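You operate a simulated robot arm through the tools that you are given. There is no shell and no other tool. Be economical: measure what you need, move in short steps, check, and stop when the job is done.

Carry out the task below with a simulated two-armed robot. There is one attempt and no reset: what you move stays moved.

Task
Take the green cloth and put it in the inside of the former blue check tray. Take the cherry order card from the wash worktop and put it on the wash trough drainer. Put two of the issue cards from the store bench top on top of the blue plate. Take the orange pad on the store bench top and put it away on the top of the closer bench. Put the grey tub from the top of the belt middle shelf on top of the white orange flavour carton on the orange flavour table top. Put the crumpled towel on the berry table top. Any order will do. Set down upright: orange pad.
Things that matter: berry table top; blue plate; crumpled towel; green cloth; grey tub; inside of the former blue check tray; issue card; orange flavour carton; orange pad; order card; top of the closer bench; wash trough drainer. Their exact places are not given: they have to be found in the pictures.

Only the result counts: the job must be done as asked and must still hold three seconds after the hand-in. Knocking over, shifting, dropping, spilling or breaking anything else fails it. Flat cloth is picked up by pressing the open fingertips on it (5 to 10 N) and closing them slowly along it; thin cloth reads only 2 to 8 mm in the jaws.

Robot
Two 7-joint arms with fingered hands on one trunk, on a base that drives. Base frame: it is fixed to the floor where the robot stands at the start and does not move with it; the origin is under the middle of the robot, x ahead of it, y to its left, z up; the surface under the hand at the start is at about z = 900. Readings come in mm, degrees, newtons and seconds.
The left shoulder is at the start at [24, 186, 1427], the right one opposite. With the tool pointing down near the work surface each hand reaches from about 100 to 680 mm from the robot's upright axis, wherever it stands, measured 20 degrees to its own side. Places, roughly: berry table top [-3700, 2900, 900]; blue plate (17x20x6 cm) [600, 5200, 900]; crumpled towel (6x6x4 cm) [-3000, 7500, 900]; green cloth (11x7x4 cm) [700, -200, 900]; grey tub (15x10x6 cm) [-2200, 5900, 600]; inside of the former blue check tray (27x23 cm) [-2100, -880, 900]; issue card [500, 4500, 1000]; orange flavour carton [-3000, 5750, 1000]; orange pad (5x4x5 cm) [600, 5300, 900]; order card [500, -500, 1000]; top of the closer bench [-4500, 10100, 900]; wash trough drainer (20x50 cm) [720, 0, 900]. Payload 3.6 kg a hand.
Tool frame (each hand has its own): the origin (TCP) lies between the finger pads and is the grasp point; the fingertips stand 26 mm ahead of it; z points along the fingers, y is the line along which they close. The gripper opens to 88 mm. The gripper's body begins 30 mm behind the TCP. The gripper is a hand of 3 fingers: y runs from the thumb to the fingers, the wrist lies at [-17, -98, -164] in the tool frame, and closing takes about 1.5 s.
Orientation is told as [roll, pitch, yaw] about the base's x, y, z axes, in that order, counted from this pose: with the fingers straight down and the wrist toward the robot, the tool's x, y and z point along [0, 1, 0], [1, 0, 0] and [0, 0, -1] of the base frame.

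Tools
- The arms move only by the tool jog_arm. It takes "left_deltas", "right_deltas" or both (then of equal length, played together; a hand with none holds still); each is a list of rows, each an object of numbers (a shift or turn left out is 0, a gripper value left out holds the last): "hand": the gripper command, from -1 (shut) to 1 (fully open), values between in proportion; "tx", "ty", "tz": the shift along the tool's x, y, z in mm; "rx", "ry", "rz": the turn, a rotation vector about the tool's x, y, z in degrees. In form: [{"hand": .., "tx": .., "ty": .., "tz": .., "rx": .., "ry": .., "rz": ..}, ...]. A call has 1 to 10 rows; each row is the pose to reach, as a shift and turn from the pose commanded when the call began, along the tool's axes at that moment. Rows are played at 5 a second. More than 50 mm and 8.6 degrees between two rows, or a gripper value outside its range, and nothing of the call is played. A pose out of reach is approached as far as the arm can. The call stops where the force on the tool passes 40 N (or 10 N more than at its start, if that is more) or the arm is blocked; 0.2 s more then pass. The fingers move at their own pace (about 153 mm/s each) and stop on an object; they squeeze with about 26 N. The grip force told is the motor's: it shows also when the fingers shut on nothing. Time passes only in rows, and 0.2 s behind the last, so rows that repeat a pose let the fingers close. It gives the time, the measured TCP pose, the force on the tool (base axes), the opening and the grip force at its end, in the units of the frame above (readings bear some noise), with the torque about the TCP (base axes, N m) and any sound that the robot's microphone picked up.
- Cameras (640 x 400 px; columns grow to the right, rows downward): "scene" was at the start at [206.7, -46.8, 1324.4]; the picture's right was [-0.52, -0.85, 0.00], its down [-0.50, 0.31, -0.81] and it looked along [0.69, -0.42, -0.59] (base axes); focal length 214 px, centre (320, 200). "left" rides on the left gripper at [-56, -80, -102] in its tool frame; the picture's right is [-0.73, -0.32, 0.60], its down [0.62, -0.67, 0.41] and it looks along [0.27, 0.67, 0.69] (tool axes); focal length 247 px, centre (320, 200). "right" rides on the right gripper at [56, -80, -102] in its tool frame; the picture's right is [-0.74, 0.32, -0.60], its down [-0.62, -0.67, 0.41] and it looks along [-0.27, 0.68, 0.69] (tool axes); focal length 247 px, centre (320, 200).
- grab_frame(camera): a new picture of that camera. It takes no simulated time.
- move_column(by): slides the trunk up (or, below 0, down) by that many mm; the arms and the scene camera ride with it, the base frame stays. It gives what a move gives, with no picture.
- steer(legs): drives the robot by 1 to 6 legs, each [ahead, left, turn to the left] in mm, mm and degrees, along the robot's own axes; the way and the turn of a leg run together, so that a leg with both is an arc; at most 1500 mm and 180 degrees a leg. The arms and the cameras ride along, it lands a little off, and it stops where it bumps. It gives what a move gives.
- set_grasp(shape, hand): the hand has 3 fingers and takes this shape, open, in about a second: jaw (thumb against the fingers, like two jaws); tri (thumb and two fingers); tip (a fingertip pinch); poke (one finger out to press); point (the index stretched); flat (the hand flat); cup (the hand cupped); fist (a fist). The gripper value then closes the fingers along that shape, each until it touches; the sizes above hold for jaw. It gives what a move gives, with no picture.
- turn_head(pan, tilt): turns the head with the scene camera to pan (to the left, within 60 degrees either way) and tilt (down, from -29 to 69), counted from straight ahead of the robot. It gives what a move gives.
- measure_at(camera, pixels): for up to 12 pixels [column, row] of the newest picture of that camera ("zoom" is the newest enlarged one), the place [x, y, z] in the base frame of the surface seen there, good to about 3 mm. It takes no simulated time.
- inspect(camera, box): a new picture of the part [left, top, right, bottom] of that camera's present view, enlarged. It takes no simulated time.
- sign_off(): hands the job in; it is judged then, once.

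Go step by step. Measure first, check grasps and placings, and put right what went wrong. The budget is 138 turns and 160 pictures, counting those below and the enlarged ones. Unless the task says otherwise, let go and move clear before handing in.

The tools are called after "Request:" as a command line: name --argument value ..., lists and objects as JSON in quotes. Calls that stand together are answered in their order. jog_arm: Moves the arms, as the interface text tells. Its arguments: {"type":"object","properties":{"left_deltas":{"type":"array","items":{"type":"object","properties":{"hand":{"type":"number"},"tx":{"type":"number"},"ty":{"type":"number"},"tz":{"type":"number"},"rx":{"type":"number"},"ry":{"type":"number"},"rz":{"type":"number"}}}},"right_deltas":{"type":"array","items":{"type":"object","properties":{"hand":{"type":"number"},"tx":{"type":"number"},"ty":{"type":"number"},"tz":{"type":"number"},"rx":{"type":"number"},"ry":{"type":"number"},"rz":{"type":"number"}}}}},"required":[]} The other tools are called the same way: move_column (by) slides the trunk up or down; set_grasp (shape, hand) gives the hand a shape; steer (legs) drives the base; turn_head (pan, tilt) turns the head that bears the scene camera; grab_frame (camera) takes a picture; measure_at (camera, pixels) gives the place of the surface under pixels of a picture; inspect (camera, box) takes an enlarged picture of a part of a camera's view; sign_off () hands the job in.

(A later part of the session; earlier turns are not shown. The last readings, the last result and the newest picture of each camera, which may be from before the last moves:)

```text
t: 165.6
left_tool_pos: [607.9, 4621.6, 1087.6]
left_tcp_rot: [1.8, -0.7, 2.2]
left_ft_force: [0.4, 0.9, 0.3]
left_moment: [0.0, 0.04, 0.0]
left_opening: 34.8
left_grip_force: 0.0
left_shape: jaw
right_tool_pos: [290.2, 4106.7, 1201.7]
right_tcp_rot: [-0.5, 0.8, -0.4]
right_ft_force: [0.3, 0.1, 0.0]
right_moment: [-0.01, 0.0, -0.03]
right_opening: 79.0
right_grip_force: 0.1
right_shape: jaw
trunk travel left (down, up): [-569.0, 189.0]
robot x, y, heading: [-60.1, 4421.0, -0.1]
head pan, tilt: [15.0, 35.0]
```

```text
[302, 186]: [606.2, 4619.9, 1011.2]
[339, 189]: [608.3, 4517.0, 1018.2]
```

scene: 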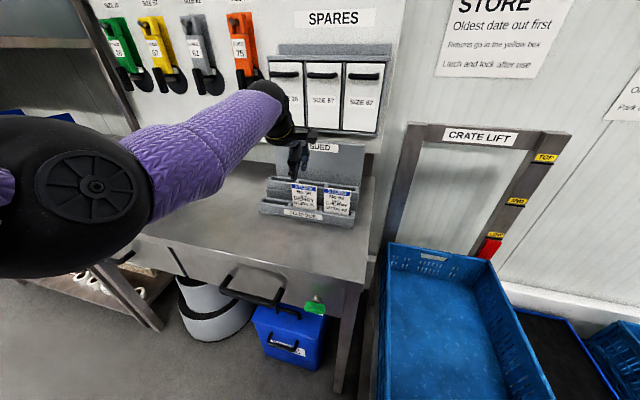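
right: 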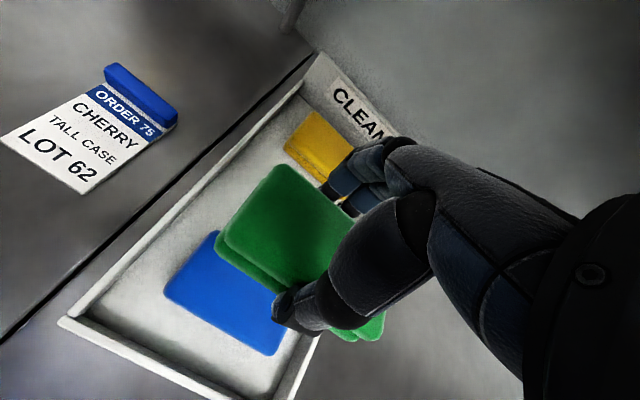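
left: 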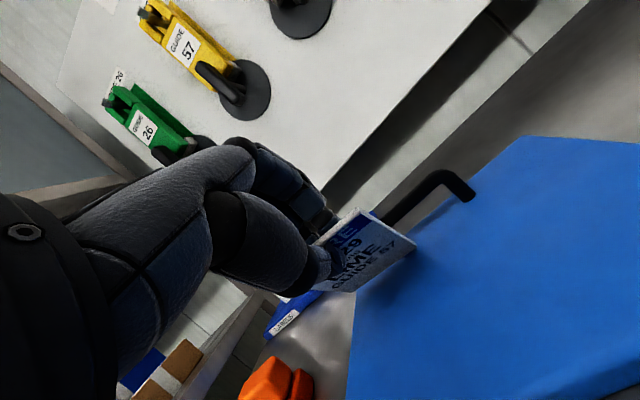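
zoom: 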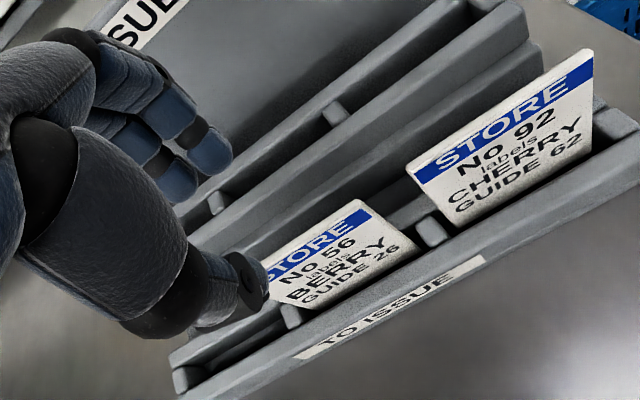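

Aligned. I lower by the trunk 67 mm, close, and raise again.

Request:
move_column --by -67

Request:
jog_arm --left_deltas '[{"hand": -0.6}, {"hand": -1}, {"hand": -1}, {"hand": -1}, {"hand": -1}]'

Request:
move_column --by 150

Request:
grab_frame --camera "left"

```text
t: 166.6
left_tool_pos: [606.8, 4620.8, 1020.3]
left_tcp_rot: [1.7, -0.7, 2.1]
left_ft_force: [0.4, 0.1, 0.0]
left_moment: [0.0, 0.01, 0.04]
left_opening: 34.7
left_grip_force: 0.1
left_shape: jaw
right_tool_pos: [289.9, 4106.5, 1135.8]
right_tcp_rot: [-0.6, 0.7, -0.4]
right_ft_force: [0.7, -0.8, 0.0]
right_moment: [0.01, 0.0, 0.0]
right_opening: 78.9
right_grip_force: 0.1
right_shape: jaw
trunk travel left (down, up): [-502.0, 256.0]
robot x, y, heading: [-60.3, 4421.9, -0.4]
head pan, tilt: [15.0, 35.0]
```

```text
t: 167.8
left_tool_pos: [607.0, 4620.0, 1021.6]
left_tcp_rot: [1.7, -0.7, 2.1]
left_ft_force: [0.3, -0.3, 0.8]
left_moment: [0.04, 0.0, 0.04]
left_opening: 0.0
left_grip_force: 26.1
left_shape: jaw
right_tool_pos: [289.1, 4107.8, 1136.4]
right_tcp_rot: [-0.5, 0.7, -0.4]
right_ft_force: [-0.7, 0.1, 0.1]
right_moment: [-0.01, -0.02, 0.03]
right_opening: 79.4
right_grip_force: 0.1
right_shape: jaw
trunk travel left (down, up): [-502.0, 256.0]
robot x, y, heading: [-63.7, 4420.6, -0.1]
head pan, tilt: [15.0, 35.0]
```

```text
t: 169.6
left_tool_pos: [607.6, 4620.3, 1171.1]
left_tcp_rot: [1.7, -0.6, 2.1]
left_ft_force: [0.7, 0.2, -1.0]
left_moment: [0.01, -0.01, 0.02]
left_opening: 0.0
left_grip_force: 25.8
left_shape: jaw
right_tool_pos: [289.4, 4108.7, 1284.3]
right_tcp_rot: [-0.5, 0.9, -0.3]
right_ft_force: [0.1, -0.1, 0.5]
right_moment: [0.01, -0.02, -0.03]
right_opening: 79.3
right_grip_force: 0.0
right_shape: jaw
trunk travel left (down, up): [-652.0, 106.0]
robot x, y, heading: [-62.6, 4420.8, -0.1]
head pan, tilt: [15.0, 35.0]
```

```text
75 pictures are left
```

left: 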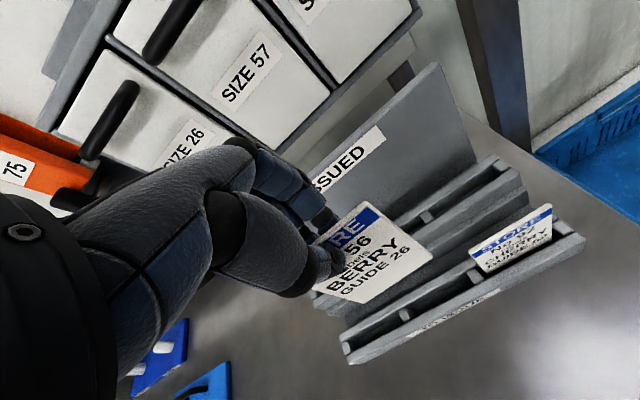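

The berry card is in hand. I back off, drive left to the plate, and tilt the hand 40° forward.

Request:
steer --legs '[[-70, 0, 0], [0, 497, 0]]'

Request:
jog_arm --left_deltas '[{"rx": -8}, {"rx": -16}, {"rx": -24}, {"rx": -32}, {"rx": -40}, {"rx": -40}]'

Request:
turn_head --pan 5 --tilt 45

Request:
grab_frame --camera "scene"

```text
t: 173.1
left_tool_pos: [536.7, 5108.1, 1171.1]
left_tcp_rot: [1.8, -0.8, 2.0]
left_ft_force: [0.4, 0.1, 0.6]
left_moment: [-0.03, 0.03, -0.02]
left_opening: 0.1
left_grip_force: 25.9
left_shape: jaw
right_tool_pos: [218.3, 4594.0, 1286.4]
right_tcp_rot: [-0.6, 0.7, -0.3]
right_ft_force: [0.0, 0.1, 0.4]
right_moment: [0.01, 0.01, 0.0]
right_opening: 79.5
right_grip_force: 0.0
right_shape: jaw
trunk travel left (down, up): [-652.0, 106.0]
robot x, y, heading: [-132.5, 4904.1, -0.2]
head pan, tilt: [15.0, 35.0]
```

```text
t: 174.5
left_tool_pos: [537.3, 5107.7, 1171.6]
left_tcp_rot: [2.1, -40.7, 0.8]
left_ft_force: [1.0, 0.0, -0.2]
left_moment: [0.01, 0.02, -0.05]
left_opening: 0.0
left_grip_force: 25.5
left_shape: jaw
right_tool_pos: [218.4, 4595.3, 1286.8]
right_tcp_rot: [-0.6, 0.8, -0.3]
right_ft_force: [-0.3, 0.3, 0.8]
right_moment: [0.06, 0.01, 0.01]
right_opening: 78.9
right_grip_force: 0.0
right_shape: jaw
trunk travel left (down, up): [-652.0, 106.0]
robot x, y, heading: [-134.3, 4910.3, -0.0]
head pan, tilt: [15.0, 35.0]
```

```text
t: 175.2
left_tool_pos: [537.3, 5106.6, 1170.7]
left_tcp_rot: [2.2, -40.6, 0.6]
left_ft_force: [0.0, 0.4, -1.2]
left_moment: [-0.01, 0.02, 0.0]
left_opening: 0.0
left_grip_force: 26.0
left_shape: jaw
right_tool_pos: [219.4, 4593.7, 1286.3]
right_tcp_rot: [-0.6, 0.7, -0.3]
right_ft_force: [-0.1, 0.5, 0.1]
right_moment: [0.01, 0.02, 0.01]
right_opening: 79.2
right_grip_force: 0.1
right_shape: jaw
trunk travel left (down, up): [-652.0, 106.0]
robot x, y, heading: [-132.8, 4909.7, -0.2]
head pan, tilt: [5.0, 45.0]
```

```text
74 pictures are left
```

scene: 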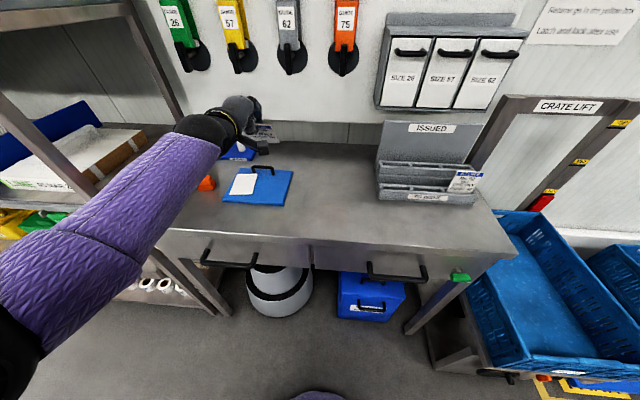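

The tilt went cleanly. I drive 46 mm ahead, 12 mm left and lower by the trunk to just above the plate.

Request:
steer --legs '[[46, 12, 0]]'

Request:
move_column --by -158

Request:
grab_frame --camera "left"

Request:
measure_at --camera "left" --pixels '[[422, 260], [355, 303], [385, 255], [418, 258], [358, 300]]'

```text
t: 176.1
left_tool_pos: [584.1, 5119.9, 1171.0]
left_tcp_rot: [2.3, -40.6, 0.7]
left_ft_force: [1.2, -0.5, -0.8]
left_moment: [0.02, 0.02, -0.01]
left_opening: 0.0
left_grip_force: 26.4
left_shape: jaw
right_tool_pos: [266.0, 4605.0, 1286.7]
right_tcp_rot: [-0.5, 0.8, -0.4]
right_ft_force: [-0.1, -0.3, 0.9]
right_moment: [0.0, 0.0, -0.03]
right_opening: 79.2
right_grip_force: 0.1
right_shape: jaw
trunk travel left (down, up): [-652.0, 106.0]
robot x, y, heading: [-86.3, 4919.1, -0.3]
head pan, tilt: [5.0, 45.0]
```

```text
t: 177.9
left_tool_pos: [582.4, 5118.8, 1013.3]
left_tcp_rot: [2.2, -40.6, 0.8]
left_ft_force: [0.1, -0.4, 0.2]
left_moment: [-0.05, -0.01, 0.0]
left_opening: 0.3
left_grip_force: 25.6
left_shape: jaw
right_tool_pos: [265.4, 4606.3, 1128.2]
right_tcp_rot: [-0.4, 0.6, -0.4]
right_ft_force: [-0.2, -0.8, -0.7]
right_moment: [-0.01, -0.01, 0.0]
right_opening: 79.1
right_grip_force: 0.1
right_shape: jaw
trunk travel left (down, up): [-494.0, 264.0]
robot x, y, heading: [-87.0, 4923.0, 0.0]
head pan, tilt: [5.0, 45.0]
```

```text
73 pictures are left
```

left: 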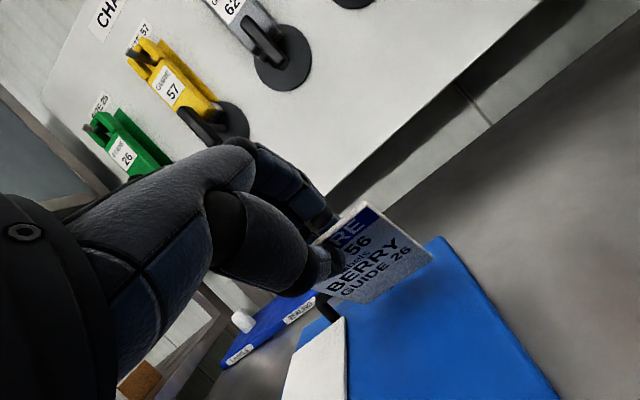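

```text
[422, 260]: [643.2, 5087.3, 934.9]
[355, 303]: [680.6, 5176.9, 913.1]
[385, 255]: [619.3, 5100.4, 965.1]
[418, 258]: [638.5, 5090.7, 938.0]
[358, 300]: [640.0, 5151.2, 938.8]
```

The card spans y 5084–5152, lower edge x 641, 20 mm above the plate. I lower 20 mm, part-open, and withdraw as before.

Request:
move_column --by -20

Request:
jog_arm --left_deltas '[{"hand": -0.8}, {"hand": -0.6}, {"hand": -0.5}, {"hand": -0.5}]'

Request:
steer --legs '[[-60, 0, 0]]'

Request:
move_column --by 95

Request:
inspect --camera "scene" --box '[160, 90, 360, 230]'

```text
t: 178.6
left_tool_pos: [582.3, 5119.5, 993.5]
left_tcp_rot: [2.1, -40.7, 0.6]
left_ft_force: [0.2, 0.1, 0.9]
left_moment: [-0.01, -0.07, -0.01]
left_opening: 0.0
left_grip_force: 25.5
left_shape: jaw
right_tool_pos: [265.0, 4605.6, 1107.6]
right_tcp_rot: [-0.4, 0.8, -0.5]
right_ft_force: [0.3, -0.1, -0.9]
right_moment: [0.0, -0.01, -0.01]
right_opening: 79.4
right_grip_force: 0.2
right_shape: jaw
trunk travel left (down, up): [-474.0, 284.0]
robot x, y, heading: [-88.3, 4917.0, -0.2]
head pan, tilt: [5.0, 45.0]
```

```text
t: 179.6
left_tool_pos: [582.5, 5118.1, 992.6]
left_tcp_rot: [2.2, -40.6, 0.6]
left_ft_force: [0.5, 0.1, -1.3]
left_moment: [0.02, -0.06, 0.02]
left_opening: 21.7
left_grip_force: 0.2
left_shape: jaw
right_tool_pos: [265.5, 4605.1, 1107.8]
right_tcp_rot: [-0.5, 0.7, -0.4]
right_ft_force: [-0.4, 0.3, 0.6]
right_moment: [0.02, 0.01, -0.04]
right_opening: 78.8
right_grip_force: 0.1
right_shape: jaw
trunk travel left (down, up): [-474.0, 284.0]
robot x, y, heading: [-87.8, 4919.4, 0.1]
head pan, tilt: [5.0, 45.0]
```

```text
t: 180.6
left_tool_pos: [521.3, 5118.3, 995.0]
left_tcp_rot: [2.2, -40.8, 0.5]
left_ft_force: [-0.4, -0.4, 1.1]
left_moment: [0.02, -0.03, 0.01]
left_opening: 21.5
left_grip_force: 0.1
left_shape: jaw
right_tool_pos: [202.6, 4605.3, 1107.2]
right_tcp_rot: [-0.6, 0.6, -0.5]
right_ft_force: [-0.1, -0.1, 0.8]
right_moment: [-0.02, -0.04, -0.02]
right_opening: 79.1
right_grip_force: 0.0
right_shape: jaw
trunk travel left (down, up): [-474.0, 284.0]
robot x, y, heading: [-145.7, 4921.2, -0.2]
head pan, tilt: [5.0, 45.0]
```

```text
t: 181.8
left_tool_pos: [523.4, 5119.1, 1087.5]
left_tcp_rot: [2.3, -40.6, 0.6]
left_ft_force: [0.0, 0.3, 0.2]
left_moment: [-0.01, -0.01, -0.01]
left_opening: 21.9
left_grip_force: 0.1
left_shape: jaw
right_tool_pos: [205.0, 4605.3, 1201.6]
right_tcp_rot: [-0.7, 0.8, -0.4]
right_ft_force: [-0.2, 0.6, -0.3]
right_moment: [-0.03, 0.0, 0.02]
right_opening: 79.2
right_grip_force: 0.0
right_shape: jaw
trunk travel left (down, up): [-569.0, 189.0]
robot x, y, heading: [-150.5, 4921.0, -0.2]
head pan, tilt: [5.0, 45.0]
```

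```text
2.86 times, centred on (260, 160) of scene
```

zoom: 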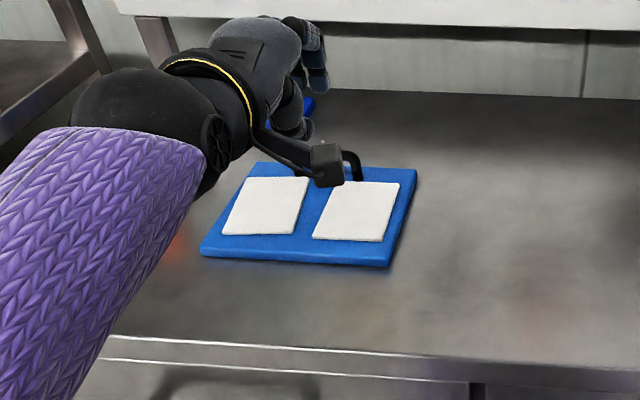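

Both cards lie flat on the blue plate. Next I turn the left hand upright again and drive left to the orange pad.

Request:
jog_arm --left_deltas '[{"rx": 8, "hand": 0.6}, {"rx": 16}, {"rx": 24}, {"rx": 32, "ry": -1}, {"rx": 40, "ry": -1.5}, {"rx": 40, "ry": -1.5}]'

Request:
steer --legs '[[0, 215, 0.2]]'

Request:
grab_frame --camera "scene"

Request:
grab_frame --camera "left"

```text
t: 183.2
left_tool_pos: [523.8, 5117.2, 1086.7]
left_tcp_rot: [0.3, -0.6, 1.4]
left_ft_force: [0.8, -0.8, -0.2]
left_moment: [0.03, -0.01, 0.0]
left_opening: 70.1
left_grip_force: 0.1
left_shape: jaw
right_tool_pos: [204.6, 4605.0, 1203.0]
right_tcp_rot: [-0.6, 0.7, -0.3]
right_ft_force: [-0.1, 0.9, -0.1]
right_moment: [-0.02, 0.03, 0.01]
right_opening: 79.0
right_grip_force: 0.0
right_shape: jaw
trunk travel left (down, up): [-569.0, 189.0]
robot x, y, heading: [-149.1, 4922.0, -0.2]
head pan, tilt: [5.0, 45.0]
```

```text
t: 184.9
left_tool_pos: [524.4, 5331.8, 1087.1]
left_tcp_rot: [0.2, -0.7, 1.5]
left_ft_force: [-0.7, 0.0, 0.1]
left_moment: [0.0, 0.0, 0.01]
left_opening: 69.8
left_grip_force: 0.0
left_shape: jaw
right_tool_pos: [207.0, 4820.6, 1204.2]
right_tcp_rot: [-0.7, 0.7, -0.4]
right_ft_force: [-0.5, 0.2, 0.0]
right_moment: [0.0, 0.03, -0.02]
right_opening: 78.9
right_grip_force: 0.2
right_shape: jaw
trunk travel left (down, up): [-569.0, 189.0]
robot x, y, heading: [-146.5, 5132.8, -0.3]
head pan, tilt: [5.0, 45.0]
```

```text
71 pictures are left
```

scene: 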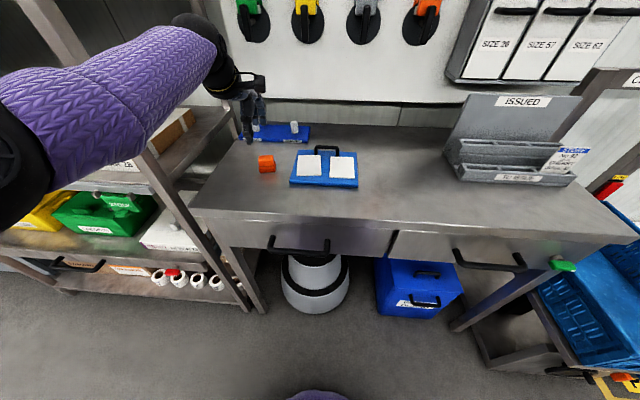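

```text
70 pictures are left
```

left: 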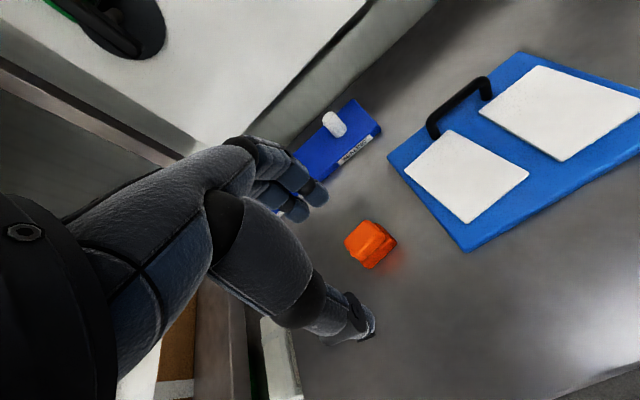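

I measure the pad's corners from the left camera.

Request:
measure_at --camera "left" --pixels '[[366, 240], [352, 240], [372, 226], [380, 238], [362, 255], [394, 243], [370, 266]]'

Request:
inspect --camera "left" --box '[310, 190, 430, 290]'

```text
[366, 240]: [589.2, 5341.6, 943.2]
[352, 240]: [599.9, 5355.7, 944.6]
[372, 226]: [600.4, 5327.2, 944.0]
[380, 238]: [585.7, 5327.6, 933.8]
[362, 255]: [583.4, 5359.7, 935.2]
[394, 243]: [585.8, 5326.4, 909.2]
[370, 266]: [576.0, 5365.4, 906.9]
```

```text
4.00 times, centred on (370, 240) of left
```

zoom: 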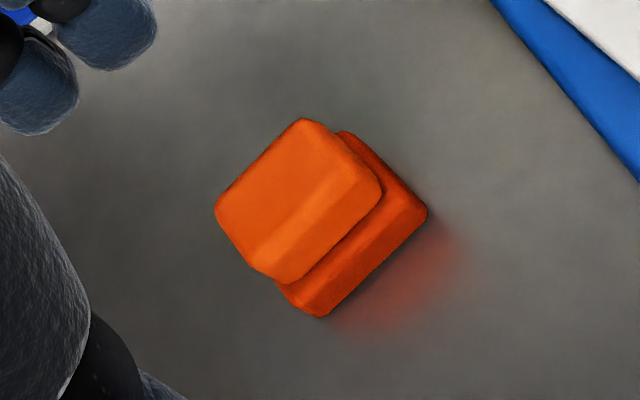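

The pad is centred near (600,5346), turned about 14°, top z 945. I drive over it, turn the hand to match and lower to z≈967.

Request:
steer --legs '[[76, 14, 0]]'

Request:
jog_arm --left_deltas '[{"rz": -6}, {"rz": -12}, {"rz": -12}]'

Request:
move_column --by -105

Request:
inspect --camera "left" --box '[220, 130, 480, 350]'

```text
t: 186.0
left_tool_pos: [603.0, 5344.9, 1085.0]
left_tcp_rot: [0.4, -0.6, 1.6]
left_ft_force: [-0.3, -0.3, -0.4]
left_moment: [0.0, 0.02, -0.01]
left_opening: 70.1
left_grip_force: 0.1
left_shape: jaw
right_tool_pos: [284.4, 4833.4, 1201.9]
right_tcp_rot: [-0.6, 0.7, -0.4]
right_ft_force: [-0.2, 0.4, 0.3]
right_moment: [-0.03, 0.04, -0.01]
right_opening: 79.4
right_grip_force: 0.0
right_shape: jaw
trunk travel left (down, up): [-569.0, 189.0]
robot x, y, heading: [-68.8, 5147.1, 0.0]
head pan, tilt: [5.0, 45.0]
```

```text
t: 186.8
left_tool_pos: [600.9, 5344.8, 1087.0]
left_tcp_rot: [0.1, -0.8, 13.6]
left_ft_force: [-0.4, -0.6, 0.0]
left_moment: [0.0, 0.0, -0.03]
left_opening: 70.1
left_grip_force: 0.0
left_shape: jaw
right_tool_pos: [280.3, 4832.7, 1202.6]
right_tcp_rot: [-0.7, 0.7, -0.4]
right_ft_force: [0.4, 0.0, 0.1]
right_moment: [0.04, 0.02, -0.02]
right_opening: 79.2
right_grip_force: 0.0
right_shape: jaw
trunk travel left (down, up): [-569.0, 189.0]
robot x, y, heading: [-69.1, 5148.9, -0.1]
head pan, tilt: [5.0, 45.0]
```

```text
t: 188.1
left_tool_pos: [601.4, 5344.6, 982.8]
left_tcp_rot: [0.2, -0.8, 13.5]
left_ft_force: [0.4, -0.7, -0.4]
left_moment: [-0.02, 0.01, 0.02]
left_opening: 70.1
left_grip_force: 0.1
left_shape: jaw
right_tool_pos: [282.0, 4832.8, 1098.4]
right_tcp_rot: [-0.6, 0.7, -0.4]
right_ft_force: [0.4, 0.2, 0.5]
right_moment: [0.02, 0.0, 0.01]
right_opening: 78.9
right_grip_force: 0.0
right_shape: jaw
trunk travel left (down, up): [-464.0, 294.0]
robot x, y, heading: [-72.4, 5149.2, -0.5]
head pan, tilt: [5.0, 45.0]
```

```text
1.82 times, centred on (350, 240) of left
```

zoom: 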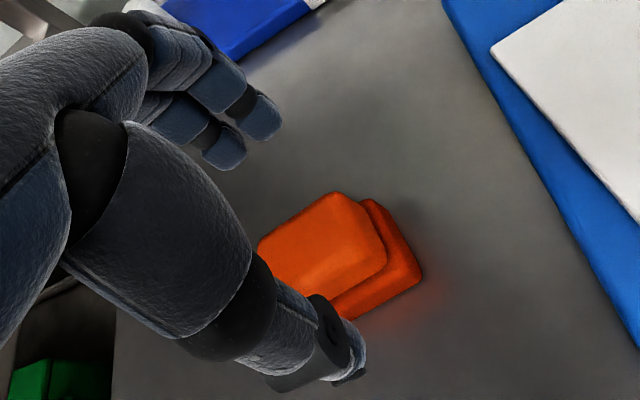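

The pad lies between thumb and fingers. I lower 51 mm and close.

Request:
move_column --by -51

Request:
jog_arm --left_deltas '[{"hand": 0.3}, {"hand": -0.2}, {"hand": -1}, {"hand": -1}, {"hand": -1}, {"hand": -1}]'

Request:
move_column --by 156

Request:
inspect --camera "left" --box '[220, 130, 480, 350]'

```text
t: 189.1
left_tool_pos: [600.1, 5344.8, 931.0]
left_tcp_rot: [0.1, -0.8, 13.5]
left_ft_force: [-0.9, 0.6, 0.0]
left_moment: [-0.02, 0.0, 0.03]
left_opening: 70.1
left_grip_force: 0.1
left_shape: jaw
right_tool_pos: [287.2, 4832.0, 1041.3]
right_tcp_rot: [-0.4, 1.7, -0.5]
right_ft_force: [-0.8, -1.0, 0.1]
right_moment: [0.01, -0.02, -0.01]
right_opening: 78.9
right_grip_force: 0.0
right_shape: jaw
trunk travel left (down, up): [-413.0, 345.0]
robot x, y, heading: [-71.2, 5146.2, 0.0]
head pan, tilt: [5.0, 45.0]
```

```text
t: 190.4
left_tool_pos: [600.3, 5344.0, 931.7]
left_tcp_rot: [0.2, -0.7, 13.5]
left_ft_force: [-0.1, 0.8, 0.0]
left_moment: [0.02, -0.02, -0.03]
left_opening: 30.1
left_grip_force: 26.0
left_shape: jaw
right_tool_pos: [286.2, 4832.5, 1040.2]
right_tcp_rot: [-0.5, 1.8, -0.4]
right_ft_force: [0.1, 0.1, 0.5]
right_moment: [0.0, -0.01, 0.01]
right_opening: 79.2
right_grip_force: 0.1
right_shape: jaw
trunk travel left (down, up): [-413.0, 345.0]
robot x, y, heading: [-69.6, 5148.0, -0.3]
head pan, tilt: [5.0, 45.0]
```

```text
t: 192.2
left_tool_pos: [601.0, 5343.7, 1087.3]
left_tcp_rot: [0.2, -0.8, 13.6]
left_ft_force: [-0.8, -0.1, -0.1]
left_moment: [0.01, -0.01, -0.01]
left_opening: 29.9
left_grip_force: 25.6
left_shape: jaw
right_tool_pos: [287.4, 4833.2, 1197.2]
right_tcp_rot: [-0.5, 1.7, -0.4]
right_ft_force: [-0.3, -0.5, -0.5]
right_moment: [0.0, 0.01, -0.04]
right_opening: 79.2
right_grip_force: 0.1
right_shape: jaw
trunk travel left (down, up): [-569.0, 189.0]
robot x, y, heading: [-70.3, 5145.3, 0.1]
head pan, tilt: [5.0, 45.0]
```

```text
1.82 times, centred on (350, 240) of left
```

zoom: 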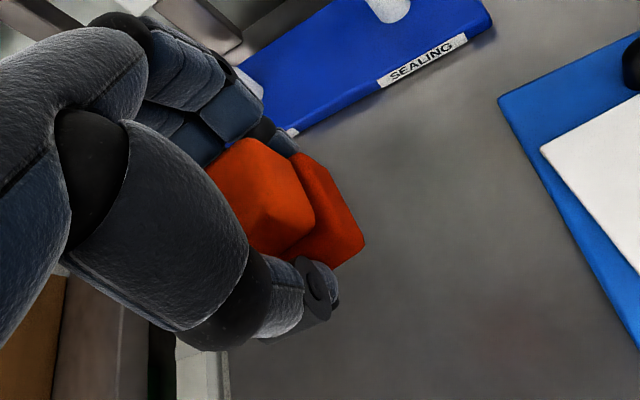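

The pad is held with both layers at 30 mm. I back away and turn to face the belt side.

Request:
steer --legs '[[-450, 0, 0], [0, 0, 165]]'

Request:
turn_head --pan 0 --tilt 25

Request:
grab_frame --camera "scene"

```text
t: 201.7
left_tool_pos: [-1228.8, 5158.7, 1086.6]
left_tcp_rot: [0.2, -0.9, 176.2]
left_ft_force: [-1.3, -0.9, -1.1]
left_moment: [-0.04, 0.0, 0.0]
left_opening: 29.3
left_grip_force: 25.6
left_shape: jaw
right_tool_pos: [-776.3, 5553.5, 1196.9]
right_tcp_rot: [-0.5, 1.9, 162.3]
right_ft_force: [-0.4, -0.7, -0.2]
right_moment: [0.02, 0.02, 0.02]
right_opening: 79.1
right_grip_force: 0.0
right_shape: jaw
trunk travel left (down, up): [-569.0, 189.0]
robot x, y, heading: [-531.3, 5148.2, 162.2]
head pan, tilt: [5.0, 45.0]
```

```text
t: 202.5
left_tool_pos: [-1228.3, 5160.0, 1086.9]
left_tcp_rot: [0.2, -0.9, 176.2]
left_ft_force: [-0.3, -0.2, -0.5]
left_moment: [-0.01, 0.0, 0.01]
left_opening: 29.2
left_grip_force: 26.1
left_shape: jaw
right_tool_pos: [-775.3, 5554.9, 1197.2]
right_tcp_rot: [-0.6, 1.8, 162.2]
right_ft_force: [0.8, -0.5, 0.7]
right_moment: [0.02, -0.03, -0.02]
right_opening: 79.1
right_grip_force: 0.0
right_shape: jaw
trunk travel left (down, up): [-569.0, 189.0]
robot x, y, heading: [-527.6, 5148.1, 162.6]
head pan, tilt: [0.0, 25.0]
```

```text
66 pictures are left
```

scene: 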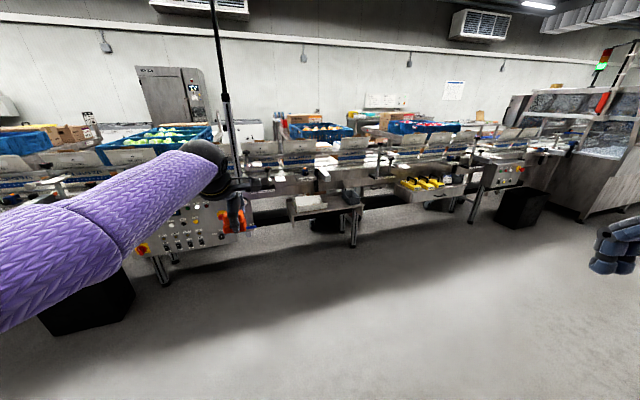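

The belt line crosses the view; a grey tub-like thing hangs at (320,207) under the belt. I zoom and measure.

Request:
inspect --camera "scene" --box '[230, 120, 550, 280]'

Request:
measure_at --camera "scene" --pixels '[[320, 207], [420, 185], [355, 240], [470, 215], [160, 280], [300, 180], [440, 150], [320, 150], [350, 210], [300, 200]]'

```text
2.00 times, centred on (390, 200) of scene
```

zoom: 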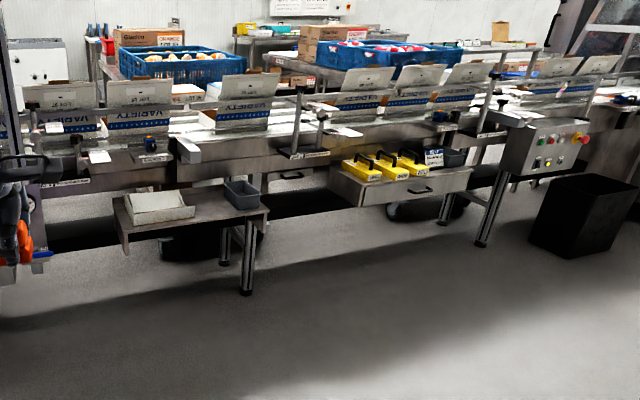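

```text
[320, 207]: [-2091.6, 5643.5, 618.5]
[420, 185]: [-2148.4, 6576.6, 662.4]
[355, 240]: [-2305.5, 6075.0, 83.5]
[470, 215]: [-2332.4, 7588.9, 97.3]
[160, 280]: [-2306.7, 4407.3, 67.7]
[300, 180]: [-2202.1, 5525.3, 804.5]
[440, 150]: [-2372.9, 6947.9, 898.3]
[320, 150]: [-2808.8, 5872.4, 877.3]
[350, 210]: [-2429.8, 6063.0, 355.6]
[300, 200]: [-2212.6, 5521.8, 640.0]
```

The grey tub stands on the low shelf at about (351,196), next to a cream tray. I tuck the left hand with the pad up and back so I can drop the trunk later.

Request:
jog_arm --left_deltas '[{"ty": -35, "tz": -28}, {"ty": -70, "tz": -56}, {"ty": -105, "tz": -84}, {"ty": -140, "tz": -112}, {"ty": -175, "tz": -140}, {"ty": -210, "tz": -168}, {"ty": -240, "tz": -200}]'

Request:
inspect --camera "scene" --box '[270, 150, 400, 250]'

Request:
measure_at --camera "zoom" --pixels '[[400, 220], [390, 195], [430, 190], [400, 245], [360, 215], [445, 225], [300, 265], [200, 300], [480, 240], [420, 205], [350, 170], [480, 170]]'

```text
t: 204.2
left_tool_pos: [-1024.0, 5096.7, 1283.2]
left_tcp_rot: [6.2, -4.7, -179.4]
left_ft_force: [-0.1, 0.3, -0.3]
left_moment: [0.0, -0.01, 0.0]
left_opening: 29.3
left_grip_force: 25.7
left_shape: jaw
left hand out of reach, approached as far as the arm can: row 7
right_tool_pos: [-776.2, 5554.3, 1197.1]
right_tcp_rot: [-0.5, 1.8, 162.3]
right_ft_force: [-0.3, 0.8, -0.2]
right_moment: [-0.04, 0.01, -0.03]
right_opening: 79.0
right_grip_force: 0.0
right_shape: jaw
trunk travel left (down, up): [-569.0, 189.0]
robot x, y, heading: [-529.3, 5152.5, 162.2]
head pan, tilt: [0.0, 25.0]
stopped in row 7 (left hand): the arm was blocked; the commanded pose is now the measured one
```

```text
4.00 times, centred on (335, 200) of scene
```

zoom: 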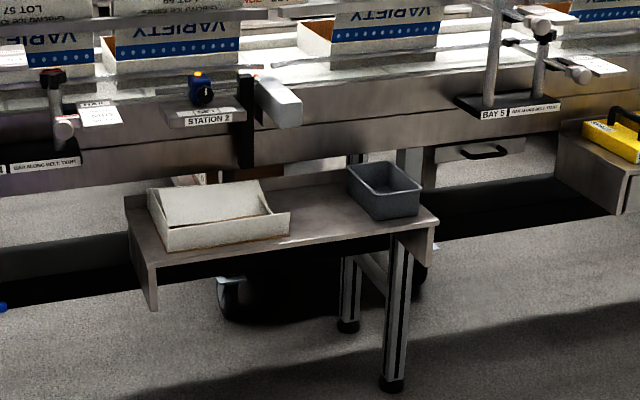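

```text
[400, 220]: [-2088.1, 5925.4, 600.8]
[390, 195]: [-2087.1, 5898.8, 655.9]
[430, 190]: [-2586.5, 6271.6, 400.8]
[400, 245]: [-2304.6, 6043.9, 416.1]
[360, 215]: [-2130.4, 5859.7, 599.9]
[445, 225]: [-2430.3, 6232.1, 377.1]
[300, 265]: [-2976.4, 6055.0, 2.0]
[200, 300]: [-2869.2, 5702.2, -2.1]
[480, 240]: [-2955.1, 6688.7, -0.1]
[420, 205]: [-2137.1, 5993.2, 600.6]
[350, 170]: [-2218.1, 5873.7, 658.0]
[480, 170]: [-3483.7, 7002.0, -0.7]
```

The tub's near rim is at x≈−2087, y≈5870–5970, z 656, shelf z 600, with the belt above its far half. I turn to face −x and drive so the tub is ahead-right.

Request:
steer --legs '[[0, 0, 17.5], [535, -225, 0], [450, -225, 0]]'

Request:
turn_head --pan -20 --tilt 50

Request:
grab_frame --camera "scene"

```text
t: 211.1
left_tool_pos: [-1967.0, 5421.4, 1281.9]
left_tcp_rot: [6.4, -4.6, -162.7]
left_ft_force: [1.1, -0.3, -1.0]
left_moment: [0.03, -0.01, -0.01]
left_opening: 28.9
left_grip_force: 25.6
left_shape: jaw
right_tool_pos: [-1861.1, 5932.7, 1195.7]
right_tcp_rot: [-0.5, 1.8, 179.0]
right_ft_force: [0.0, -0.2, -0.3]
right_moment: [-0.04, -0.01, 0.03]
right_opening: 79.1
right_grip_force: 0.1
right_shape: jaw
trunk travel left (down, up): [-569.0, 189.0]
robot x, y, heading: [-1508.8, 5614.7, 179.1]
head pan, tilt: [0.0, 25.0]
```

```text
t: 212.0
left_tool_pos: [-1964.9, 5420.6, 1282.5]
left_tcp_rot: [6.4, -4.7, -162.5]
left_ft_force: [0.3, 1.2, -1.3]
left_moment: [0.01, 0.02, 0.01]
left_opening: 28.9
left_grip_force: 25.9
left_shape: jaw
right_tool_pos: [-1860.9, 5933.4, 1196.9]
right_tcp_rot: [-0.5, 1.8, 179.2]
right_ft_force: [0.6, -0.9, 0.3]
right_moment: [0.0, 0.02, 0.01]
right_opening: 79.2
right_grip_force: 0.1
right_shape: jaw
trunk travel left (down, up): [-569.0, 189.0]
robot x, y, heading: [-1506.5, 5613.8, 179.1]
head pan, tilt: [-20.0, 50.0]
```

```text
63 pictures are left
```

scene: 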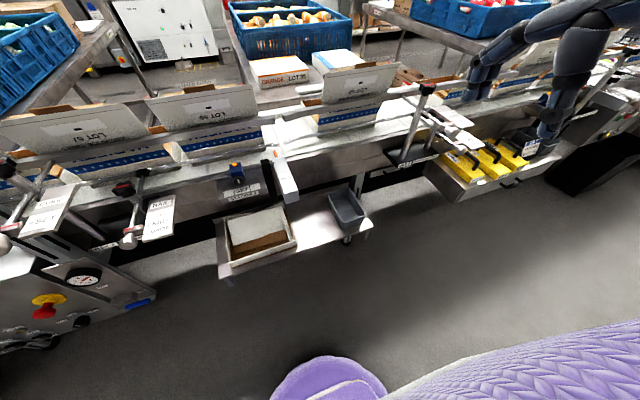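

The tub is at (348,210), and two white "ORANGE" cartons stand just behind the belt at (280,70) and (332,60). I measure them all.

Request:
inspect --camera "scene" --box '[220, 0, 480, 240]'

Request:
measure_at --camera "scene" --pixels '[[280, 65], [280, 78], [332, 60], [332, 70], [348, 195], [330, 198], [362, 218], [345, 225], [355, 188], [280, 195], [340, 120], [270, 95]]'

```text
1.67 times, centred on (350, 120) of scene
```

zoom: 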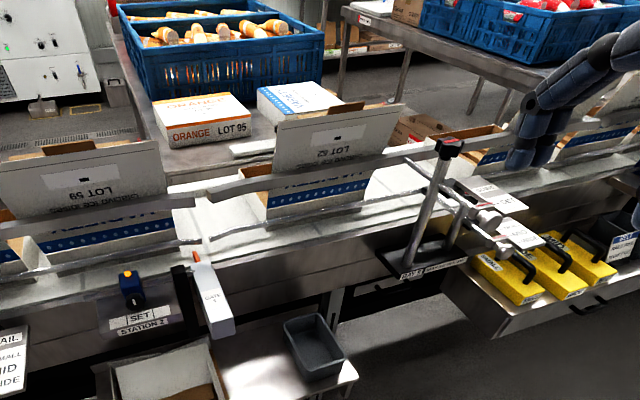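

```text
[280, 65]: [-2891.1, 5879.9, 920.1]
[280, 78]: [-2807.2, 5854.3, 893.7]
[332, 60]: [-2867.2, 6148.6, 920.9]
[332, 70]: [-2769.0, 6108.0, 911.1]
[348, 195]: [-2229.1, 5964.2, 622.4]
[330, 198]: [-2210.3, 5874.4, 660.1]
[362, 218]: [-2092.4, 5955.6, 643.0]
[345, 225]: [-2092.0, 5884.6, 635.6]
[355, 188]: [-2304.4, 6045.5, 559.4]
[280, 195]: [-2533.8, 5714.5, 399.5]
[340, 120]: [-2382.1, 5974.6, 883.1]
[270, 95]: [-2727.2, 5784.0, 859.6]
```

The target carton (orange stripe, "ORANGE LOT 95") is at (−2890,5880,920), out of reach from this side, so I first take the tub. I check the belt fittings under the left hand.

Request:
measure_at --camera "scene" --pixels '[[122, 188], [160, 205], [20, 165], [45, 215], [60, 130], [205, 105], [235, 165], [285, 180], [400, 150], [425, 90], [340, 80]]'

Request:
steer --legs '[[65, 0, 0]]'

Request:
grab_frame --camera "right"

```text
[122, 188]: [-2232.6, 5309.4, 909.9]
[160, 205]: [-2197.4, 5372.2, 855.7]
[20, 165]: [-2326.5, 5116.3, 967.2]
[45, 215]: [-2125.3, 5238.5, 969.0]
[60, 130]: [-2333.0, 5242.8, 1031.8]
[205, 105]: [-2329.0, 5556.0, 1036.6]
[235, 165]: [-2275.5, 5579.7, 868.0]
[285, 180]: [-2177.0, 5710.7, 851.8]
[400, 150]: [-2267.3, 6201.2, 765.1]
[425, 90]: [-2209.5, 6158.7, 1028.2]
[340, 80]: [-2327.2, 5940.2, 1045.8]
```

```text
t: 213.0
left_tool_pos: [-2031.7, 5422.1, 1282.1]
left_tcp_rot: [6.5, -4.5, -162.6]
left_ft_force: [-0.5, -1.0, -0.6]
left_moment: [-0.03, -0.07, -0.02]
left_opening: 29.2
left_grip_force: 26.2
left_shape: jaw
right_tool_pos: [-1927.7, 5933.3, 1197.0]
right_tcp_rot: [-0.5, 1.9, 179.2]
right_ft_force: [-1.0, -0.4, 0.8]
right_moment: [0.01, 0.0, -0.01]
right_opening: 79.0
right_grip_force: 0.0
right_shape: jaw
trunk travel left (down, up): [-569.0, 189.0]
robot x, y, heading: [-1568.8, 5616.8, 179.2]
head pan, tilt: [-20.0, 50.0]
```

```text
61 pictures are left
```

right: 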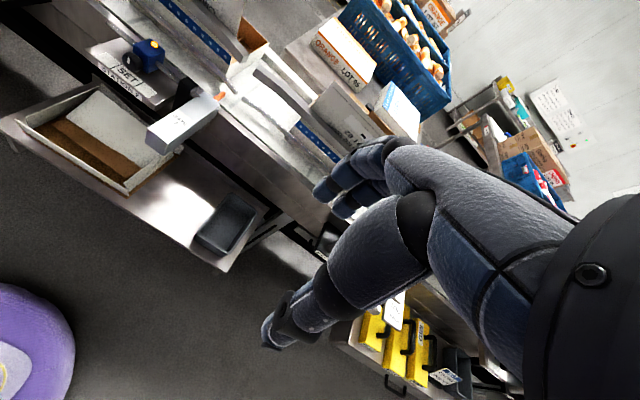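

Nothing is in the way of the left hand. I lower the trunk 190 mm, then bring the right hand down in front of the shelf.

Request:
move_column --by -190

Request:
jog_arm --right_deltas '[{"tz": 45, "ty": 5, "hand": 0.2}, {"tz": 90, "ty": 10}, {"tz": 135, "ty": 20}, {"tz": 180, "ty": 30}, {"tz": 225, "ty": 40}, {"tz": 265, "ty": 50}]'

Request:
grab_frame --camera "right"

```text
t: 215.2
left_tool_pos: [-2033.9, 5379.2, 1090.1]
left_tcp_rot: [12.9, -7.2, -159.5]
left_ft_force: [0.1, 0.2, -0.3]
left_moment: [-0.02, -0.01, -0.03]
left_opening: 29.0
left_grip_force: 26.3
left_shape: jaw
right_tool_pos: [-1928.4, 5934.0, 1001.7]
right_tcp_rot: [-0.5, 2.8, 179.0]
right_ft_force: [0.2, -0.2, 0.4]
right_moment: [-0.03, -0.01, -0.05]
right_opening: 78.9
right_grip_force: 0.1
right_shape: jaw
trunk travel left (down, up): [-379.0, 379.0]
robot x, y, heading: [-1573.3, 5616.6, 179.1]
head pan, tilt: [-20.0, 50.0]
stopped: the arm was blocked; the commanded pose is now the measured one
```

```text
t: 216.6
left_tool_pos: [-2032.0, 5378.3, 1089.7]
left_tcp_rot: [12.8, -7.1, -159.6]
left_ft_force: [0.0, 0.4, -1.6]
left_moment: [-0.03, 0.0, -0.03]
left_opening: 28.9
left_grip_force: 26.3
left_shape: jaw
right_tool_pos: [-1964.2, 5938.6, 737.7]
right_tcp_rot: [-0.5, 2.7, 179.2]
right_ft_force: [0.5, -0.1, 0.3]
right_moment: [0.03, -0.01, 0.03]
right_opening: 53.1
right_grip_force: 0.1
right_shape: jaw
trunk travel left (down, up): [-379.0, 379.0]
robot x, y, heading: [-1571.1, 5619.3, 179.2]
head pan, tilt: [-20.0, 50.0]
```

```text
60 pictures are left
```

right: 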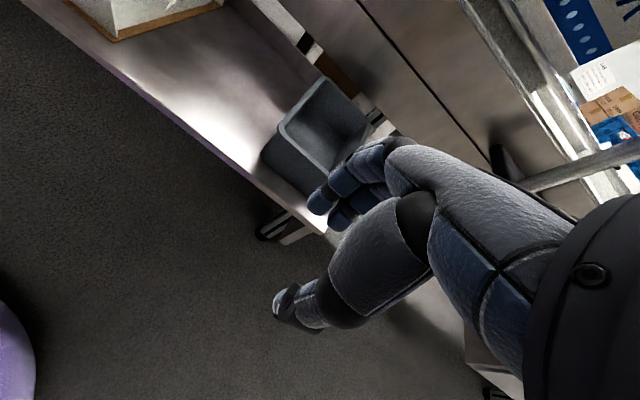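

I measure the tub's rim from the right camera.

Request:
measure_at --camera "right" --pixels '[[284, 126], [305, 150], [322, 164], [290, 110], [325, 80], [300, 170], [365, 118], [315, 120]]'

Request:
inspect --camera "right" --box '[220, 50, 420, 250]'

```text
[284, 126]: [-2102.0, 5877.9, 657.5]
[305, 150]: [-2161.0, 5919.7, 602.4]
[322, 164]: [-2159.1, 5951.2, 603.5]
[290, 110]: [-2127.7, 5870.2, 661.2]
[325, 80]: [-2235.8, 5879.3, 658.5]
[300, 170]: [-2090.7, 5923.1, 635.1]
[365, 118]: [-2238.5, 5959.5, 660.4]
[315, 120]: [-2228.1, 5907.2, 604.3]
```

```text
2.00 times, centred on (320, 150) of right
```

zoom: 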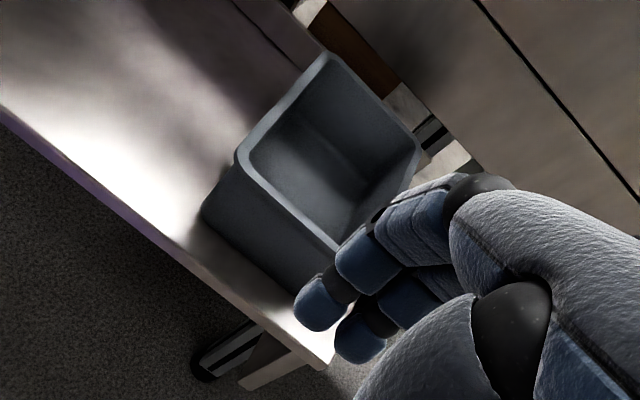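

The near wall is at x≈−2093, rim z 659, y centre 5919. I move over it and descend with fingers inside and thumb outside.

Request:
jog_arm --right_deltas '[{"ty": 45, "tx": 8}, {"ty": 90, "tx": 15}, {"ty": 131, "tx": 22}, {"ty": 131, "tx": 22, "tz": 30}, {"ty": 131, "tx": 22, "tz": 55}]'

Request:
inspect --camera "right" --box '[180, 50, 440, 310]'

Request:
grab_frame --camera "scene"

```text
t: 217.8
left_tool_pos: [-2032.6, 5377.3, 1087.8]
left_tcp_rot: [12.8, -7.0, -159.6]
left_ft_force: [-0.7, 0.3, -0.3]
left_moment: [0.01, -0.05, 0.03]
left_opening: 29.4
left_grip_force: 25.9
left_shape: jaw
right_tool_pos: [-2095.0, 5915.1, 673.0]
right_tcp_rot: [-0.5, 2.7, 179.3]
right_ft_force: [-0.8, 0.7, -0.2]
right_moment: [0.0, 0.0, 0.0]
right_opening: 52.9
right_grip_force: 0.0
right_shape: jaw
trunk travel left (down, up): [-379.0, 379.0]
robot x, y, heading: [-1572.0, 5617.5, 179.3]
head pan, tilt: [-20.0, 50.0]
```

```text
1.54 times, centred on (310, 180) of right
```

zoom: 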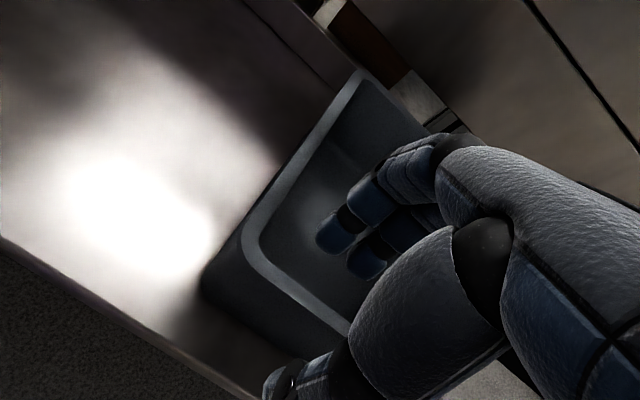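

```text
57 pictures are left
```

scene: 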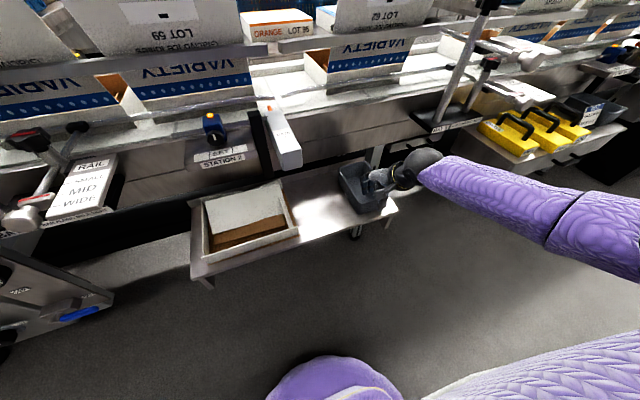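

Fingers are inside the near wall, thumb outside. I go down 14 mm and close.

Request:
jog_arm --right_deltas '[{"tz": 14}, {"tz": 14, "hand": -0.4}, {"tz": 14, "hand": -1}, {"tz": 14, "hand": -1}, {"tz": 14, "hand": -1}, {"tz": 14, "hand": -1}, {"tz": -6, "hand": -1}, {"tz": -26, "hand": -1}]'

Request:
inspect --camera "scene" --box '[300, 120, 460, 240]'

```text
t: 219.6
left_tool_pos: [-2031.9, 5377.4, 1088.9]
left_tcp_rot: [12.9, -7.1, -159.6]
left_ft_force: [-0.2, 0.5, -0.7]
left_moment: [-0.02, 0.01, 0.01]
left_opening: 28.9
left_grip_force: 25.9
left_shape: jaw
right_tool_pos: [-2094.5, 5917.7, 698.5]
right_tcp_rot: [-0.4, 2.7, 179.1]
right_ft_force: [-0.2, -0.6, -0.2]
right_moment: [-0.02, -0.08, 0.0]
right_opening: 0.1
right_grip_force: 26.1
right_shape: jaw
trunk travel left (down, up): [-379.0, 379.0]
robot x, y, heading: [-1569.1, 5617.0, 179.1]
head pan, tilt: [-20.0, 50.0]
```

```text
3.33 times, centred on (380, 180) of scene
```

zoom: 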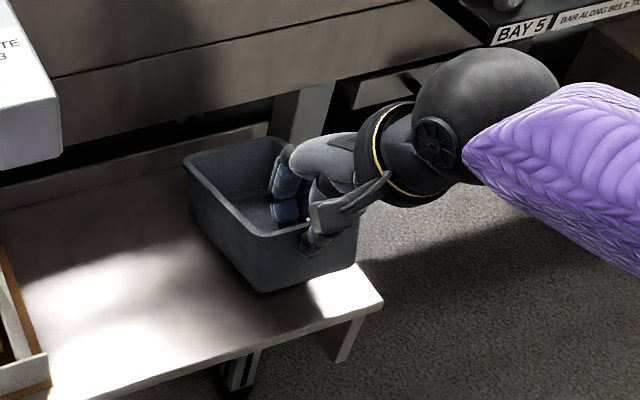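

The tub rises level with the hand. I back the robot off 350 mm before lifting further, since its far end is under the belt.

Request:
steer --legs '[[-350, 0, 0]]'

Request:
move_column --by 190

Request:
jog_arm --right_deltas '[{"tz": -45}, {"tz": -90}, {"tz": -135}, {"tz": -180}, {"tz": -225}, {"tz": -265}]'

Request:
turn_head --pan -55 --tilt 25

Request:
grab_frame --camera "scene"

```text
t: 221.9
left_tool_pos: [-1677.2, 5375.7, 1088.6]
left_tcp_rot: [12.9, -7.1, -159.9]
left_ft_force: [0.8, -0.2, -0.2]
left_moment: [-0.02, -0.02, 0.02]
left_opening: 29.1
left_grip_force: 25.9
left_shape: jaw
right_tool_pos: [-1739.7, 5915.3, 698.7]
right_tcp_rot: [-0.6, 2.7, 178.9]
right_ft_force: [-0.6, 0.4, -0.3]
right_moment: [-0.02, -0.03, 0.03]
right_opening: 0.2
right_grip_force: 26.2
right_shape: jaw
trunk travel left (down, up): [-379.0, 379.0]
robot x, y, heading: [-1217.3, 5611.6, 179.0]
head pan, tilt: [-20.0, 50.0]
```

```text
t: 223.9
left_tool_pos: [-1679.4, 5324.8, 1283.0]
left_tcp_rot: [19.4, -10.0, -156.7]
left_ft_force: [-0.5, 0.0, -0.5]
left_moment: [0.04, -0.03, -0.02]
left_opening: 29.1
left_grip_force: 26.2
left_shape: jaw
right_tool_pos: [-1739.1, 5915.0, 888.4]
right_tcp_rot: [-0.5, 2.7, 179.0]
right_ft_force: [-0.5, 0.2, -0.9]
right_moment: [-0.03, -0.04, -0.01]
right_opening: 0.1
right_grip_force: 26.5
right_shape: jaw
trunk travel left (down, up): [-568.0, 189.0]
robot x, y, heading: [-1215.0, 5605.3, 178.9]
head pan, tilt: [-20.0, 50.0]
stopped: the arm was blocked; the commanded pose is now the measured one
```

```text
t: 225.3
left_tool_pos: [-1678.7, 5327.0, 1283.6]
left_tcp_rot: [19.4, -10.1, -156.8]
left_ft_force: [0.5, -0.3, 0.1]
left_moment: [0.01, 0.03, 0.0]
left_opening: 29.1
left_grip_force: 26.4
left_shape: jaw
right_tool_pos: [-1751.8, 5912.2, 1154.3]
right_tcp_rot: [-0.5, 2.8, 178.9]
right_ft_force: [-1.3, -0.2, -1.1]
right_moment: [-0.01, -0.09, 0.02]
right_opening: 0.0
right_grip_force: 26.2
right_shape: jaw
trunk travel left (down, up): [-568.0, 189.0]
robot x, y, heading: [-1219.0, 5612.2, 179.0]
head pan, tilt: [-20.0, 50.0]
```

```text
t: 226.3
left_tool_pos: [-1679.0, 5325.6, 1282.9]
left_tcp_rot: [19.5, -10.0, -156.7]
left_ft_force: [0.6, -0.7, -0.1]
left_moment: [0.0, 0.01, -0.01]
left_opening: 29.1
left_grip_force: 25.8
left_shape: jaw
right_tool_pos: [-1752.8, 5912.8, 1154.0]
right_tcp_rot: [-0.5, 2.7, 178.9]
right_ft_force: [-0.1, 0.0, -1.3]
right_moment: [-0.02, -0.05, -0.01]
right_opening: 0.0
right_grip_force: 26.2
right_shape: jaw
trunk travel left (down, up): [-568.0, 189.0]
robot x, y, heading: [-1217.0, 5611.7, 179.1]
head pan, tilt: [-55.0, 25.0]
```

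```text
55 pictures are left
```

scene: 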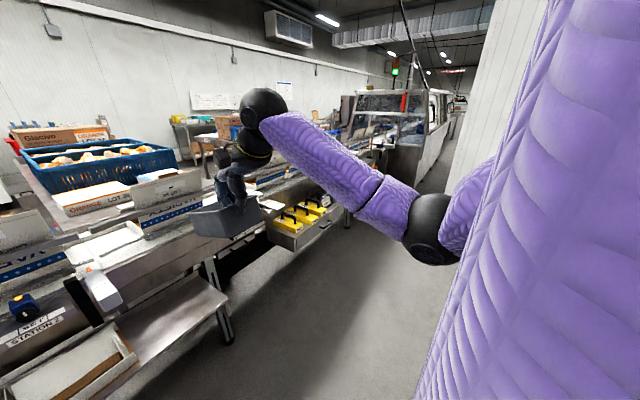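

The tub is up. I measure the machine and pillar ahead along +y to plan the way round the belt.

Request:
measure_at --camera "scene" --pixels '[[418, 188], [442, 165], [468, 150], [365, 185], [455, 120], [460, 108], [500, 60], [350, 100]]'

Request:
inspect --camera "scene" --box '[320, 40, 520, 220]'

```text
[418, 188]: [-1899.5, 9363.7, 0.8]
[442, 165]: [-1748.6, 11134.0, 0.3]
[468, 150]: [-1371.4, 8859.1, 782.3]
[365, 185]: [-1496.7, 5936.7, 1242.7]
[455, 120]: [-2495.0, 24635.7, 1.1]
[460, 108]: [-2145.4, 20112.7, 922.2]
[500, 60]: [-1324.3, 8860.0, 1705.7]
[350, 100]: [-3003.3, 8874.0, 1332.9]
```

```text
2.22 times, centred on (420, 130) of scene
```

zoom: 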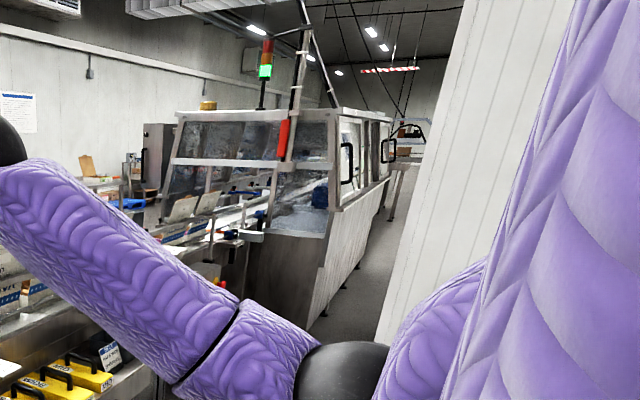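

The belt runs unbroken to a machine beyond a pillar, so I go round by the known south side. I back into the aisle, turn to −y and drive.

Request:
steer --legs '[[-640, 0, 0], [0, 0, 91], [1450, 0, 0], [1450, 0, 0], [500, 0, 0]]'

```text
t: 249.6
left_tool_pos: [-460.6, 1774.8, 1282.7]
left_tcp_rot: [19.5, -10.0, -69.0]
left_ft_force: [0.0, -0.9, -0.4]
left_moment: [0.02, -0.03, 0.02]
left_opening: 29.0
left_grip_force: 25.6
left_shape: jaw
right_tool_pos: [-1049.5, 1725.6, 1153.5]
right_tcp_rot: [-0.5, 2.6, -93.4]
right_ft_force: [-0.2, -1.4, -1.2]
right_moment: [0.05, 0.0, -0.02]
right_opening: 0.0
right_grip_force: 26.3
right_shape: jaw
trunk travel left (down, up): [-568.0, 189.0]
robot x, y, heading: [-726.4, 2244.8, -93.5]
head pan, tilt: [-55.0, 25.0]
```

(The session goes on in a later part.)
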